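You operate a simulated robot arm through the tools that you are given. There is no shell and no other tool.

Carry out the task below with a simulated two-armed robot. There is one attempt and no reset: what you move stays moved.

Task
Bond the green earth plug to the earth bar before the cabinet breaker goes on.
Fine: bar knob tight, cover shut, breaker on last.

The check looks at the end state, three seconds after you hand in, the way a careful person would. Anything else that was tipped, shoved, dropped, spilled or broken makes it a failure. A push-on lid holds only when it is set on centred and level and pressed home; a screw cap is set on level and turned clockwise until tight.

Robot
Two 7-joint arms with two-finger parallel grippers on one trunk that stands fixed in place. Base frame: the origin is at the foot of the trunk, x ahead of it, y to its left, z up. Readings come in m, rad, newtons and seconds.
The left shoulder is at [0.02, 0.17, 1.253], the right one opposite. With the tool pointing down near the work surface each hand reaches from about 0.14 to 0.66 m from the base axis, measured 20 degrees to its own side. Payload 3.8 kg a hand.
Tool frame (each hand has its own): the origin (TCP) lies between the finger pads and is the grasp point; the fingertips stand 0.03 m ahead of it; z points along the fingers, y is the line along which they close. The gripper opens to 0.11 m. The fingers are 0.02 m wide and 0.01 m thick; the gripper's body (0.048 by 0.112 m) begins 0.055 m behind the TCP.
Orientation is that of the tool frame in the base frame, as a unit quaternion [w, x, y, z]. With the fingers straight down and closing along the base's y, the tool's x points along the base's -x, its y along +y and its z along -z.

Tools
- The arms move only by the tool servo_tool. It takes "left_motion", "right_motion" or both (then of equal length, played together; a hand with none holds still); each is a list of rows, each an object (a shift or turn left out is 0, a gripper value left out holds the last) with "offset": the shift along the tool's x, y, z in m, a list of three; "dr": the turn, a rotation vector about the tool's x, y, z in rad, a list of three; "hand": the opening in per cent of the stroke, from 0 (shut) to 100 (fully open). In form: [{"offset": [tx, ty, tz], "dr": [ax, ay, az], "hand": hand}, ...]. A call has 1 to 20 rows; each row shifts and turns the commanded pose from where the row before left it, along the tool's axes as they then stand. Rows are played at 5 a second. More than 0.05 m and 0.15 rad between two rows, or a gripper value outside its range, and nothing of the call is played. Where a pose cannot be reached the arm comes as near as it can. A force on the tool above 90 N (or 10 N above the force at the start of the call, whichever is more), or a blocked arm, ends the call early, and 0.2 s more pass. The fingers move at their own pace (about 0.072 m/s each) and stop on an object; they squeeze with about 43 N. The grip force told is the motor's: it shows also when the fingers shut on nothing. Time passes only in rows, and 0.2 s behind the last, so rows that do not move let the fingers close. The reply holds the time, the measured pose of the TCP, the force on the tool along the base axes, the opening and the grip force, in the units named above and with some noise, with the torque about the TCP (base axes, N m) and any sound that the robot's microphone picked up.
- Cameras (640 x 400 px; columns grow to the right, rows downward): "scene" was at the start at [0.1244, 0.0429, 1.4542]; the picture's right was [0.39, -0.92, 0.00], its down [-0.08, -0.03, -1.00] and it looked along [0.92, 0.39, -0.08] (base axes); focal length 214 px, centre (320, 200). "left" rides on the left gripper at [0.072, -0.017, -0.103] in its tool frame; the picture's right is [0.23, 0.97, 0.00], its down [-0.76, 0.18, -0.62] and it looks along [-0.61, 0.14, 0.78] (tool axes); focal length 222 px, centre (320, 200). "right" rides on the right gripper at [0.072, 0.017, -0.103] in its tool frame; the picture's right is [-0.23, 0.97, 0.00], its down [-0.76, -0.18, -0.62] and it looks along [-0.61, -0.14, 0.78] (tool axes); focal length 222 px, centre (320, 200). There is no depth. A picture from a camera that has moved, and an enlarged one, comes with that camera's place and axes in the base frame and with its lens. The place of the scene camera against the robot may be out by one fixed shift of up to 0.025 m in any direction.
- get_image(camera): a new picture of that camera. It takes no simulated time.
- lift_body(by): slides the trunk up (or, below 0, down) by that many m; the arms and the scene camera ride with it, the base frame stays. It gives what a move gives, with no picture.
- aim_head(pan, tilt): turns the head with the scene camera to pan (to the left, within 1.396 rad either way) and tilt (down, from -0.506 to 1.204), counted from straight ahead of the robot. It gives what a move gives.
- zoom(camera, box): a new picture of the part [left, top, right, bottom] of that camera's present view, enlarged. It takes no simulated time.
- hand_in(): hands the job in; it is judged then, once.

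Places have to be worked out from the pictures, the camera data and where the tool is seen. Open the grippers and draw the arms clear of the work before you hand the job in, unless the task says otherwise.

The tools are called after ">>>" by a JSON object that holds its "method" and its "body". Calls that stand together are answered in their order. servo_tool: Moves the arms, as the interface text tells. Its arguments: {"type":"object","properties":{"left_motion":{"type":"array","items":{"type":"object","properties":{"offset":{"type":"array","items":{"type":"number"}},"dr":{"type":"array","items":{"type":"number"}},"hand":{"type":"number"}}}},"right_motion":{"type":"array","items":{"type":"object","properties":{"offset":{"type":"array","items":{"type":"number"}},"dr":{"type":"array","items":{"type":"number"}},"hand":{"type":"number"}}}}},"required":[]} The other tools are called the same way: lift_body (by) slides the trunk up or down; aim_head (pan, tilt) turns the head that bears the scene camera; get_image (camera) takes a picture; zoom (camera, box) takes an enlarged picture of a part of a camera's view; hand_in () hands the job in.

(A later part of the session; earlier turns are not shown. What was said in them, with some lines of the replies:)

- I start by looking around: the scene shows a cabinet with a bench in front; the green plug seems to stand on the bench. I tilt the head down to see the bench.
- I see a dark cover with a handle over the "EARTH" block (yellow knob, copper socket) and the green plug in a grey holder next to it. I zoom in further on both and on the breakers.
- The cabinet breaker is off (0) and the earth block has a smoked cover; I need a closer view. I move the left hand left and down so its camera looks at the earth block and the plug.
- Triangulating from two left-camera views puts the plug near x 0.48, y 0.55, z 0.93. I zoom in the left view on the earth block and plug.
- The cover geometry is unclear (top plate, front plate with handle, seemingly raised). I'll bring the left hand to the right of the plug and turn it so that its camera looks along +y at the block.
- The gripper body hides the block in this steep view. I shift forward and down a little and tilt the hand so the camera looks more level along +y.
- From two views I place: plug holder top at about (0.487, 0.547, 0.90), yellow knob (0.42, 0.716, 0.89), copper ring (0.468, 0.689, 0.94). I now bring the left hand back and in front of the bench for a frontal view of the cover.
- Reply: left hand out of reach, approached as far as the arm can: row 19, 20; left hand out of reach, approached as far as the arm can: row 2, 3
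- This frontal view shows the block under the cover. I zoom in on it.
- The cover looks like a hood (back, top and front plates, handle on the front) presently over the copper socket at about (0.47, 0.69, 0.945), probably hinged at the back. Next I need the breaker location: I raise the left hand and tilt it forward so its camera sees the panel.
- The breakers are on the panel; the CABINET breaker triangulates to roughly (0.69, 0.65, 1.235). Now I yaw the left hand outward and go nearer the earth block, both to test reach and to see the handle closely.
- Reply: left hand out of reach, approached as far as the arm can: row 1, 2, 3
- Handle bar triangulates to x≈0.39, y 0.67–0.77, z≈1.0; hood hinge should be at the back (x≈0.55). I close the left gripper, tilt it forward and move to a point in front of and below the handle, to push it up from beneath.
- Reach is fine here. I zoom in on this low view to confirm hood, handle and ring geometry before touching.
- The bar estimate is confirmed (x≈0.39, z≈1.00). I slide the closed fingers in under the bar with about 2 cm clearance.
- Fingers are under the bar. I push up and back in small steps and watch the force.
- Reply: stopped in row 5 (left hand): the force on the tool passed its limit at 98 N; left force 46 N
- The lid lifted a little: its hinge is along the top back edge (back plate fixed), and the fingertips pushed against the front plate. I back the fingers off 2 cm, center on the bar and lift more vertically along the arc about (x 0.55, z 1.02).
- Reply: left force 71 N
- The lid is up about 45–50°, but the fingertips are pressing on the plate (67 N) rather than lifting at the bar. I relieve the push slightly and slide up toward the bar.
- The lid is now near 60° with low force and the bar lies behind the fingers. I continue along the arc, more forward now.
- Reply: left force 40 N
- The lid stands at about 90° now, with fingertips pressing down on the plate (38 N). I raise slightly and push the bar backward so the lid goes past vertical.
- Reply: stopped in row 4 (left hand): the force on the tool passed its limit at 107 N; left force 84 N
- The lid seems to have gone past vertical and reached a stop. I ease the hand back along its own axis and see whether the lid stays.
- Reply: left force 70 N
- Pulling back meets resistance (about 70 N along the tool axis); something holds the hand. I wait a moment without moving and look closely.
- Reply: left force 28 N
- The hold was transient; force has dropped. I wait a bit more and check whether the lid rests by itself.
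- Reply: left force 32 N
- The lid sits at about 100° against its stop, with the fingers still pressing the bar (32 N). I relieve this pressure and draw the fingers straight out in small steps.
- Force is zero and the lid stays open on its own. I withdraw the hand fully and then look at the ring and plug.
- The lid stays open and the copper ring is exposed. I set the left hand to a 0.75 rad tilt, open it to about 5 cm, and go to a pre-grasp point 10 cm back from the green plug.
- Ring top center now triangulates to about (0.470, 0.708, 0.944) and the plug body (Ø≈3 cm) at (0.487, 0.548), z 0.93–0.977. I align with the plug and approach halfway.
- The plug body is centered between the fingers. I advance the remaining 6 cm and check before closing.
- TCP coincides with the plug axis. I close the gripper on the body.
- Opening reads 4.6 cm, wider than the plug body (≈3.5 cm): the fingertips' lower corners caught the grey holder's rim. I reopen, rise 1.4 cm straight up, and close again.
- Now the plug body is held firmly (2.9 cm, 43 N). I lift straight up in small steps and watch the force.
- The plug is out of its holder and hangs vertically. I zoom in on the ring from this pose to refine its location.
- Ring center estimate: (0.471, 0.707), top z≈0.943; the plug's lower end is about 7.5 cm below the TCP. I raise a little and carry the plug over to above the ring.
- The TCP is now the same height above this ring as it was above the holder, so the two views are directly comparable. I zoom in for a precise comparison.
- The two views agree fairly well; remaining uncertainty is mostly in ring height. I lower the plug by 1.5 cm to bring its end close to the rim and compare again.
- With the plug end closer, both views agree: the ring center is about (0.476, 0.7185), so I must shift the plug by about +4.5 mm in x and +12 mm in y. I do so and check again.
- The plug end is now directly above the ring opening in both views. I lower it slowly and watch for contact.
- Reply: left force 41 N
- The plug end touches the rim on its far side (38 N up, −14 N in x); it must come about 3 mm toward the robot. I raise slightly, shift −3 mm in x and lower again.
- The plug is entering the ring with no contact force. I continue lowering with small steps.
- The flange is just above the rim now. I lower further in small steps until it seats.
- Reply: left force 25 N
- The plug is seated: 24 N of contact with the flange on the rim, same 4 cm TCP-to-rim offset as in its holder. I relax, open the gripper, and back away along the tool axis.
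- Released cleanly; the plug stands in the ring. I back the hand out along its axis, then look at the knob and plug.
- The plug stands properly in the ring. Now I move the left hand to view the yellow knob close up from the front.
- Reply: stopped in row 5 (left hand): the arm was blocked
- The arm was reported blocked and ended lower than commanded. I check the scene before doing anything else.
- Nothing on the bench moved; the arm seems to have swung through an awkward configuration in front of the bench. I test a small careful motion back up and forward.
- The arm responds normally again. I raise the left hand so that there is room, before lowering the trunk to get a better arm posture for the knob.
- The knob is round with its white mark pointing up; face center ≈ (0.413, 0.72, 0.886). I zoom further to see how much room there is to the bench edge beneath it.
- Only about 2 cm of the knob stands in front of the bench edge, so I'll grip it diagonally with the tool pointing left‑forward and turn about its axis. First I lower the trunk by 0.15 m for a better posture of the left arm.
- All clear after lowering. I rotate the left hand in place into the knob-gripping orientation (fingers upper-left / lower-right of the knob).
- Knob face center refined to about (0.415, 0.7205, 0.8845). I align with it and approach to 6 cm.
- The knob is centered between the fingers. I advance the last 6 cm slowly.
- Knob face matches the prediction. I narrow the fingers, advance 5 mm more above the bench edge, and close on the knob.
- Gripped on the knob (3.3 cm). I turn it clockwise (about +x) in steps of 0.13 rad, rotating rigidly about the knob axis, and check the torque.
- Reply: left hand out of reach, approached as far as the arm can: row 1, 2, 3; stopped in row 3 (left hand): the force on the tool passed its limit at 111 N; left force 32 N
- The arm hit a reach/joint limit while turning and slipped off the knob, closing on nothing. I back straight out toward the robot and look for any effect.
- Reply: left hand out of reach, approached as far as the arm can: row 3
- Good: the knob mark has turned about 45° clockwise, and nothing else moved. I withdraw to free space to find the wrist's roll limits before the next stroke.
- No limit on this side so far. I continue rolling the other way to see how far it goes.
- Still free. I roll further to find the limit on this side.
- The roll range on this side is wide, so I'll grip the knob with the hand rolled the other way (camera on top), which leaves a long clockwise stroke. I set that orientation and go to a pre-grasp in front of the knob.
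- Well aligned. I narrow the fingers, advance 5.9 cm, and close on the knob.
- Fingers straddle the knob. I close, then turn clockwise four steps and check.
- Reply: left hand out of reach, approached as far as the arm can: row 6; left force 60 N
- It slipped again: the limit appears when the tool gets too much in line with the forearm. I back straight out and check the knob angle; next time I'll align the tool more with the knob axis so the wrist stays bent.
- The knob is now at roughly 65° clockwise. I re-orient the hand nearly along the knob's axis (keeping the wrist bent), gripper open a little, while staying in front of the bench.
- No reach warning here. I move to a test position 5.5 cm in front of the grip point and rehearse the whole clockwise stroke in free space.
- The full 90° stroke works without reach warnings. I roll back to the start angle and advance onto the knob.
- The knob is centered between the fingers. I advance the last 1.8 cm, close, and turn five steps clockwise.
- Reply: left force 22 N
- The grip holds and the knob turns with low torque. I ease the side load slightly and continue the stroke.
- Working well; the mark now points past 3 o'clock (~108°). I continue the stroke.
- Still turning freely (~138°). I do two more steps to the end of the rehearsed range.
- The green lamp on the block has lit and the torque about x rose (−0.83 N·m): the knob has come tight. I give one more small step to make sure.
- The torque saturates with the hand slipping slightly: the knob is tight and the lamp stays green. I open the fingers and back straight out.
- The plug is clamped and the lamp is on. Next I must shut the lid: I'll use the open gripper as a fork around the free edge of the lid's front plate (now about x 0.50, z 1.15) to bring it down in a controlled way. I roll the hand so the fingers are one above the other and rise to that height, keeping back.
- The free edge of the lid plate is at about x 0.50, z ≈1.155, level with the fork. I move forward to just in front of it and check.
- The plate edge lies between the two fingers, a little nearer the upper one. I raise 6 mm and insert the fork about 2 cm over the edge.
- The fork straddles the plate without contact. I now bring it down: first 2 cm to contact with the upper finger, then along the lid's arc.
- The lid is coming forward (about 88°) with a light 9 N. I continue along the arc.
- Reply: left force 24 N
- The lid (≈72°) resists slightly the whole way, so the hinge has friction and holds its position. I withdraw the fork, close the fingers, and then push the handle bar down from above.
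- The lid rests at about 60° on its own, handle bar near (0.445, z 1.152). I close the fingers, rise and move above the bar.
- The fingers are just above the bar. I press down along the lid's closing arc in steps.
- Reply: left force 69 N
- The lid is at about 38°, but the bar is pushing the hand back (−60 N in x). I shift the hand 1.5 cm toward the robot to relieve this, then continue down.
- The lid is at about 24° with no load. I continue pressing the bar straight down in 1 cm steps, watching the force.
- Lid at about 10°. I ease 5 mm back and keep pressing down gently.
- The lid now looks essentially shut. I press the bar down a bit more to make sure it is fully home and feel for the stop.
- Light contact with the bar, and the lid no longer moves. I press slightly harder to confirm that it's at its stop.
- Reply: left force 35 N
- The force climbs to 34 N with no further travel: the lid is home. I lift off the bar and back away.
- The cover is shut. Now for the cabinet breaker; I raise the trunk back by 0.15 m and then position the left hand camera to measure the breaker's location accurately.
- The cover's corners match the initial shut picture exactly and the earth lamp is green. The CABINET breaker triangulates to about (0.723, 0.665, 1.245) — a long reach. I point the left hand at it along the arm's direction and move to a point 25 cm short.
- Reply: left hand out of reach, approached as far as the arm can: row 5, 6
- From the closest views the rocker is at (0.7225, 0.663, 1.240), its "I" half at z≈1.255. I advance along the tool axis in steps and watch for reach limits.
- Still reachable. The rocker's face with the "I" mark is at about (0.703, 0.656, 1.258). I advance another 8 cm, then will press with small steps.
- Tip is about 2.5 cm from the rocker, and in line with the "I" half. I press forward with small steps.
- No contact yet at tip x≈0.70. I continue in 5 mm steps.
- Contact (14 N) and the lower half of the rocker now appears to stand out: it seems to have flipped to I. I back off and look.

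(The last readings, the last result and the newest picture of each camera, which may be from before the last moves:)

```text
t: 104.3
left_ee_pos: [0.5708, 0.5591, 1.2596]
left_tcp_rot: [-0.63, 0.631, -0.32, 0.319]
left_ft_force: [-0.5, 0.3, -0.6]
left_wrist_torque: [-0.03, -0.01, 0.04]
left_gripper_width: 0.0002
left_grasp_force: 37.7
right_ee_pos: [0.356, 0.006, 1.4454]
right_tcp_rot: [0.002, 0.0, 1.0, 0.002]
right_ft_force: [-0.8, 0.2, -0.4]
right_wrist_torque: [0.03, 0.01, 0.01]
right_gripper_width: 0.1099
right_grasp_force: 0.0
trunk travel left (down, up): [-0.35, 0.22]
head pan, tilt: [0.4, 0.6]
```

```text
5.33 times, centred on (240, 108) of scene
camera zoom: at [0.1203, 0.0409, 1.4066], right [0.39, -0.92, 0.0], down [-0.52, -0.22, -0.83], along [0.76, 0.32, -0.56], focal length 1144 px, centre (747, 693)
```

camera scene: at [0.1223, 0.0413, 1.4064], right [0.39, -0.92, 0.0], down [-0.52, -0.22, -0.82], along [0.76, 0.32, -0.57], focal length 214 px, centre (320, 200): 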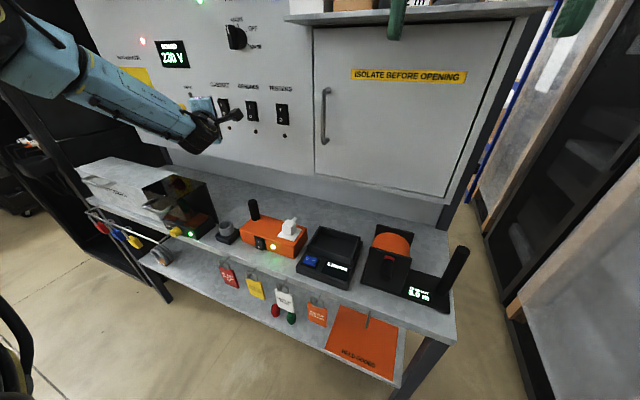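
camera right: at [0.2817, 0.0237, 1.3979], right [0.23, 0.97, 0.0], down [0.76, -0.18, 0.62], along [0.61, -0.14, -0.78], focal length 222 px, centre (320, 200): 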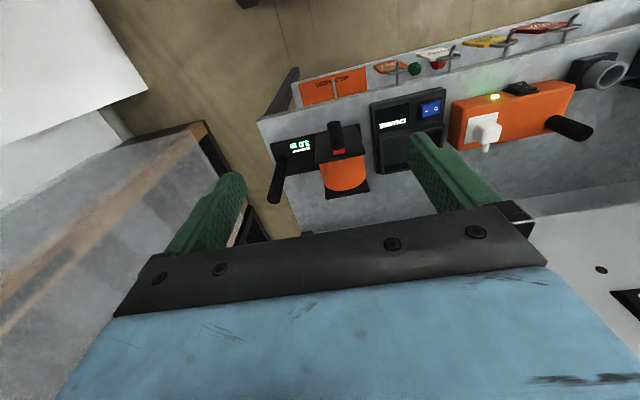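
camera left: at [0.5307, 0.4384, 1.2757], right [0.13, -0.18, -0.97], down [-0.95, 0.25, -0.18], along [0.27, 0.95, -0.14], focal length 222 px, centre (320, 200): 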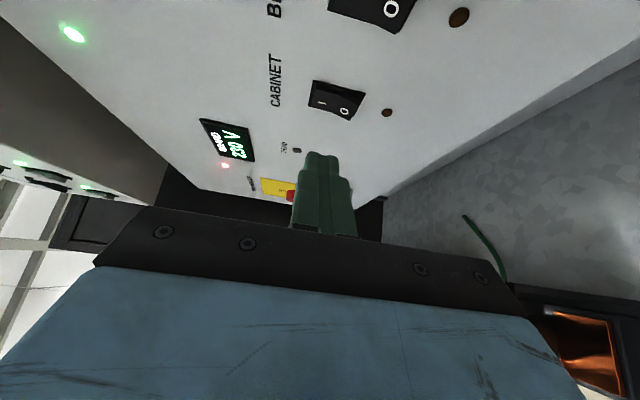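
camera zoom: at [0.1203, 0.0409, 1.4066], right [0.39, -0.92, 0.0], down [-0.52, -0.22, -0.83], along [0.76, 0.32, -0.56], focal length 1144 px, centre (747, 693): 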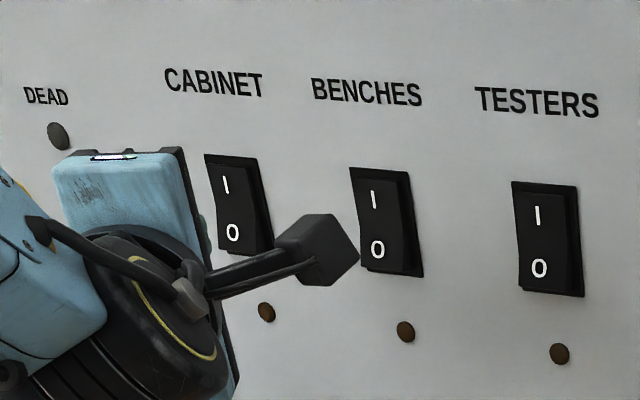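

The CABINET rocker is now at I, same as the others. I draw the left arm back clear of the bench and open its gripper.

>>> {"method": "servo_tool", "body": {"left_motion": [{"offset": [0, 0, -0.04]}, {"offset": [0, 0, -0.04]}, {"offset": [0, 0, -0.04]}, {"offset": [0, -0.02, -0.04], "hand": 100}, {"offset": [0, -0.02, -0.04]}, {"offset": [0, -0.02, -0.04]}, {"offset": [0, 0, 0]}]}}

>>> {"method": "get_image", "body": {"camera": "scene"}}

>>> {"method": "zoom", "body": {"camera": "scene", "box": [90, 50, 310, 245]}}

```text
t: 105.9
left_ee_pos: [0.401, 0.4241, 1.3252]
left_tcp_rot: [-0.63, 0.632, -0.321, 0.318]
left_ft_force: [0.3, 0.0, 0.1]
left_wrist_torque: [0.0, -0.02, -0.04]
left_gripper_width: 0.11
left_grasp_force: 0.1
left hand out of reach, approached as far as the arm can: row 6
right_ee_pos: [0.3563, 0.0073, 1.4432]
right_tcp_rot: [0.0, 0.0, 1.0, 0.0]
right_ft_force: [0.4, 0.1, -0.3]
right_wrist_torque: [-0.03, -0.01, 0.0]
right_gripper_width: 0.1101
right_grasp_force: 0.1
trunk travel left (down, up): [-0.35, 0.22]
head pan, tilt: [0.4, 0.6]
```

```text
taken
camera scene: at [0.1217, 0.0417, 1.4064], right [0.39, -0.92, 0.0], down [-0.52, -0.22, -0.82], along [0.76, 0.32, -0.57], focal length 214 px, centre (320, 200)
```

scene: 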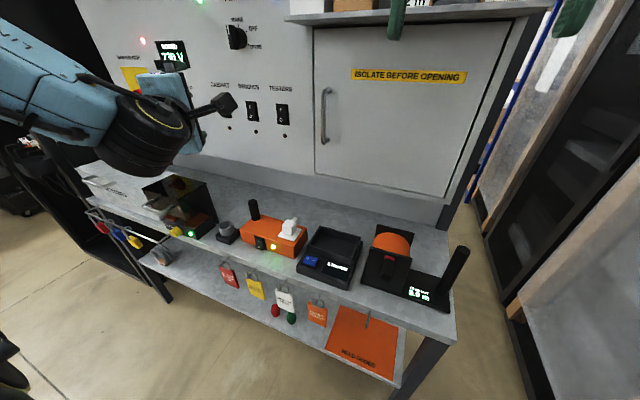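

```text
2.05 times, centred on (200, 148) of scene
camera zoom: at [0.1217, 0.0417, 1.4064], right [0.39, -0.92, 0.0], down [-0.52, -0.22, -0.82], along [0.76, 0.32, -0.57], focal length 440 px, centre (566, 308)
```

zoom: 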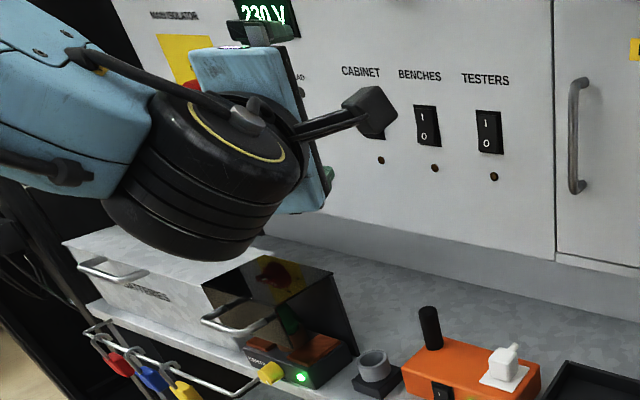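

I bring the left hand back toward its starting posture (rolling and tilting it down) so that it is well clear and I can inspect everything.

>>> {"method": "servo_tool", "body": {"left_motion": [{"dr": [0, 0, 0.145]}, {"dr": [0, 0, 0.145]}, {"dr": [0, 0, 0.145]}, {"dr": [0, 0, 0.145]}, {"dr": [0, 0, 0.145]}, {"dr": [0, 0, 0.145]}, {"dr": [0, 0, 0.145]}, {"dr": [0, 0, 0.145]}, {"dr": [0, 0, 0.145]}, {"dr": [0, 0, 0.145]}, {"dr": [0, 0, 0.12]}]}}

>>> {"method": "servo_tool", "body": {"left_motion": [{"offset": [0, 0, -0.02], "dr": [0, 0.14, 0]}, {"offset": [0, 0, -0.02], "dr": [0, 0.14, 0]}, {"offset": [0, 0, -0.02], "dr": [0, 0.14, 0]}, {"offset": [0, 0, -0.01], "dr": [0, 0.14, 0]}, {"dr": [0, 0.14, 0]}, {"dr": [0, 0.14, 0]}, {"dr": [0, 0.14, 0]}, {"dr": [0, 0.14, 0]}]}}

>>> {"method": "get_image", "body": {"camera": "scene"}}

```text
t: 108.3
left_ee_pos: [0.3358, 0.5706, 1.1204]
left_tcp_rot: [0.672, -0.219, 0.673, 0.219]
left_ft_force: [0.3, -0.2, -0.5]
left_wrist_torque: [0.0, 0.01, 0.04]
left_gripper_width: 0.1099
left_grasp_force: 0.1
left hand out of reach, approached as far as the arm can: row 5, 6, 7, 8, 9, 10, 11
right_ee_pos: [0.3569, 0.0077, 1.4443]
right_tcp_rot: [0.001, 0.0, 1.0, 0.001]
right_ft_force: [-0.1, -0.6, -0.2]
right_wrist_torque: [-0.02, 0.0, 0.0]
right_gripper_width: 0.1102
right_grasp_force: 0.1
trunk travel left (down, up): [-0.35, 0.22]
head pan, tilt: [0.4, 0.6]
```

```text
t: 110.1
left_ee_pos: [0.2514, 0.5855, 1.0668]
left_tcp_rot: [0.21, -0.303, 0.927, 0.069]
left_ft_force: [0.2, -0.4, 0.8]
left_wrist_torque: [0.01, -0.03, 0.01]
left_gripper_width: 0.11
left_grasp_force: 0.0
left hand out of reach, approached as far as the arm can: row 1, 2, 3, 4, 5, 6
right_ee_pos: [0.3557, 0.0066, 1.4455]
right_tcp_rot: [0.001, 0.0, 1.0, 0.001]
right_ft_force: [0.3, 0.0, 0.4]
right_wrist_torque: [0.01, 0.02, -0.02]
right_gripper_width: 0.1096
right_grasp_force: 0.1
trunk travel left (down, up): [-0.35, 0.22]
head pan, tilt: [0.4, 0.6]
```

```text
taken
camera scene: at [0.1213, 0.0417, 1.4065], right [0.39, -0.92, 0.0], down [-0.52, -0.22, -0.83], along [0.76, 0.32, -0.56], focal length 214 px, centre (320, 200)
```

scene: 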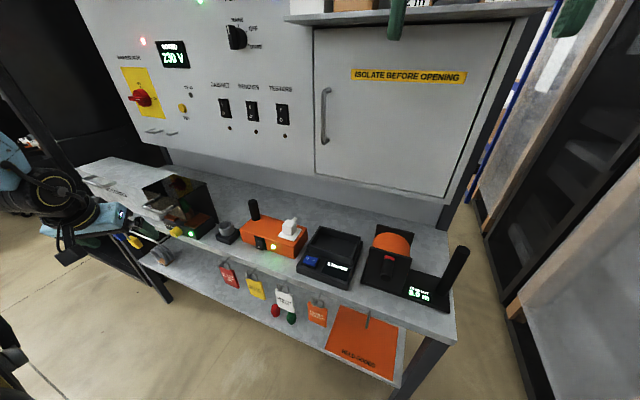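

The arm drifted while rolling, but touched nothing. I zoom in to verify the final state of every item.

>>> {"method": "zoom", "body": {"camera": "scene", "box": [60, 150, 260, 275]}}

>>> {"method": "zoom", "body": {"camera": "scene", "box": [100, 20, 320, 150]}}

>>> {"method": "zoom", "body": {"camera": "scene", "box": [200, 180, 480, 355]}}

>>> {"method": "get_image", "body": {"camera": "left"}}

```text
3.20 times, centred on (160, 212) of scene
camera zoom: at [0.1213, 0.0417, 1.4065], right [0.39, -0.92, 0.0], down [-0.52, -0.22, -0.83], along [0.76, 0.32, -0.56], focal length 686 px, centre (832, 160)
```

zoom: 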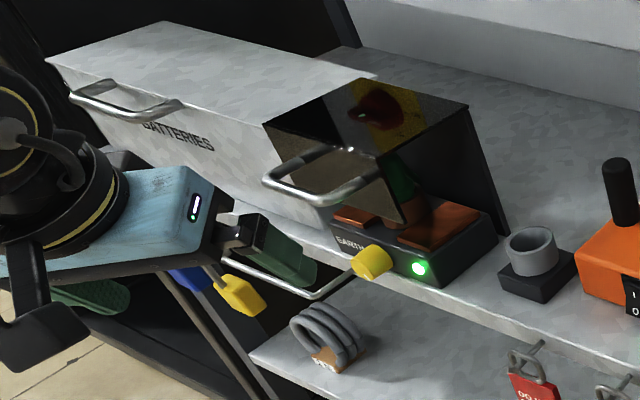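

```text
2.91 times, centred on (210, 85) of scene
camera zoom: at [0.1213, 0.0417, 1.4065], right [0.39, -0.92, 0.0], down [-0.52, -0.22, -0.83], along [0.76, 0.32, -0.56], focal length 624 px, centre (640, 534)
```

zoom: 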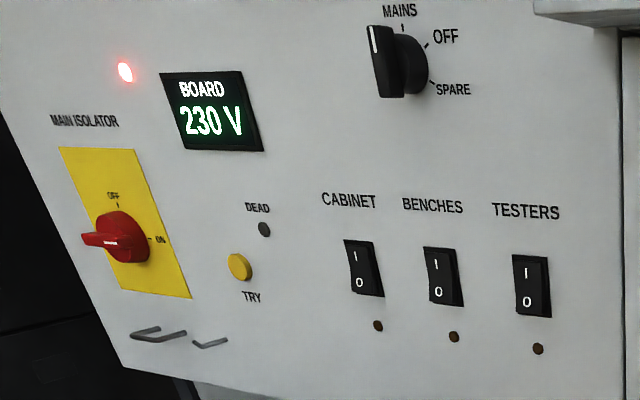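

```text
2.29 times, centred on (340, 268) of scene
camera zoom: at [0.1213, 0.0417, 1.4065], right [0.39, -0.92, 0.0], down [-0.52, -0.22, -0.83], along [0.76, 0.32, -0.56], focal length 490 px, centre (274, 46)
```

zoom: 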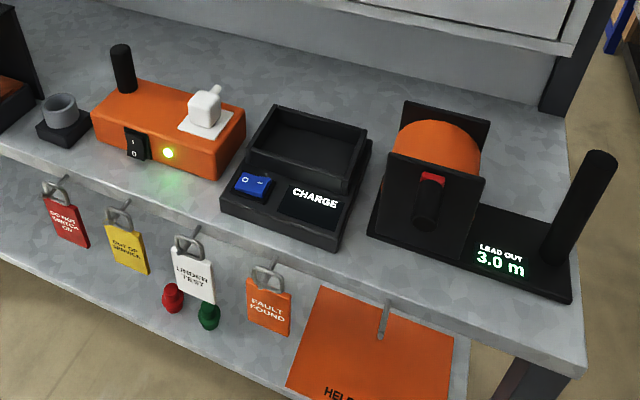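

```text
taken
camera left: at [0.1721, 0.5074, 1.1276], right [-0.74, 0.66, -0.1], down [0.23, 0.39, 0.89], along [0.63, 0.64, -0.44], focal length 222 px, centre (320, 200)
```

left: 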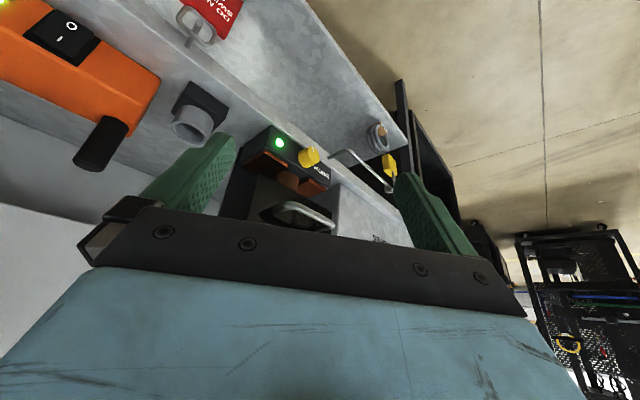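

Everything checks: cabinet breaker on, cover shut, earth lamp green, all other objects in place. I raise the left hand up and back, clear of the bench.

>>> {"method": "servo_tool", "body": {"left_motion": [{"offset": [-0.004, -0.0173, -0.0377]}, {"offset": [-0.004, -0.0173, -0.0377]}, {"offset": [-0.004, -0.0173, -0.0377]}, {"offset": [-0.004, -0.0173, -0.0377]}, {"offset": [-0.004, -0.0173, -0.0377]}, {"offset": [-0.004, -0.0173, -0.0377]}, {"offset": [-0.004, -0.0173, -0.0377]}]}}

>>> {"method": "get_image", "body": {"camera": "scene"}}

>>> {"method": "zoom", "body": {"camera": "scene", "box": [60, 140, 260, 265]}}

```text
t: 111.7
left_ee_pos: [0.2506, 0.436, 1.3151]
left_tcp_rot: [0.212, -0.303, 0.926, 0.07]
left_ft_force: [0.4, 0.1, 0.0]
left_wrist_torque: [0.03, 0.0, -0.01]
left_gripper_width: 0.11
left_grasp_force: 0.0
right_ee_pos: [0.358, 0.0074, 1.4435]
right_tcp_rot: [0.001, -0.001, 1.0, 0.0]
right_ft_force: [0.7, 0.4, 0.8]
right_wrist_torque: [0.01, 0.03, 0.0]
right_gripper_width: 0.1101
right_grasp_force: 0.1
trunk travel left (down, up): [-0.35, 0.22]
head pan, tilt: [0.4, 0.6]
```

```text
taken
camera scene: at [0.1217, 0.0412, 1.4065], right [0.39, -0.92, 0.0], down [-0.52, -0.22, -0.82], along [0.76, 0.32, -0.57], focal length 214 px, centre (320, 200)
```

scene: 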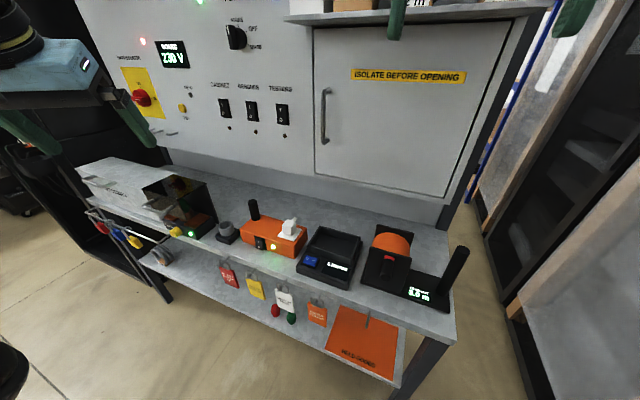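

```text
3.20 times, centred on (160, 202) of scene
camera zoom: at [0.1217, 0.0412, 1.4065], right [0.39, -0.92, 0.0], down [-0.52, -0.22, -0.82], along [0.76, 0.32, -0.57], focal length 686 px, centre (832, 192)
```

zoom: 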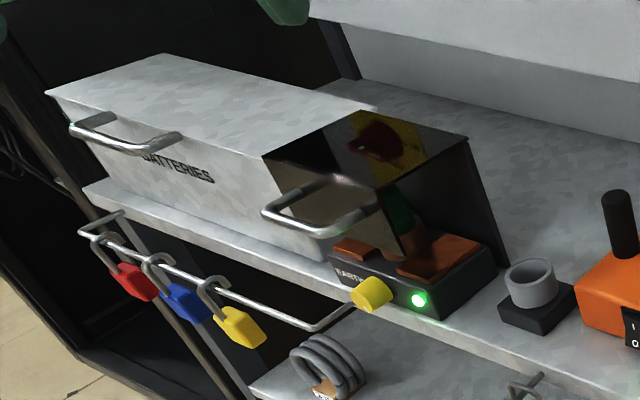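

Final state is right: plug bonded in the earth bar with knob tight (green lamp), cover shut, cabinet breaker on last, both grippers open and clear, everything else undisturbed. I hand in.

>>> {"method": "hand_in", "body": {}}

```text
The job is handed in.
```

The green earth plug is bonded to the earth bar, and I handed the job in. I have not seen the check's result.

- **Plug:** it is out of its holder and seated in the copper socket on the earth block.
- **Bar knob:** turned clockwise until it stopped turning. The green lamp on the block then came on and stayed on.
- **Cover:** shut. It was pressed down to a hard stop, and its corners line up with the picture from the start.
- **Cabinet breaker:** switched to I last, after the cover was shut. It now sits like the other two breakers.

The hand slipped off the knob twice while turning it, so it took three grips. Once, in front of the bench, the arm was reported blocked and ended lower than commanded. After each I saw nothing else displaced, and the final pictures match the start for the rest of the bench.

Both grippers are open. The left arm is drawn back clear of the bench, and the right arm stayed clear throughout.
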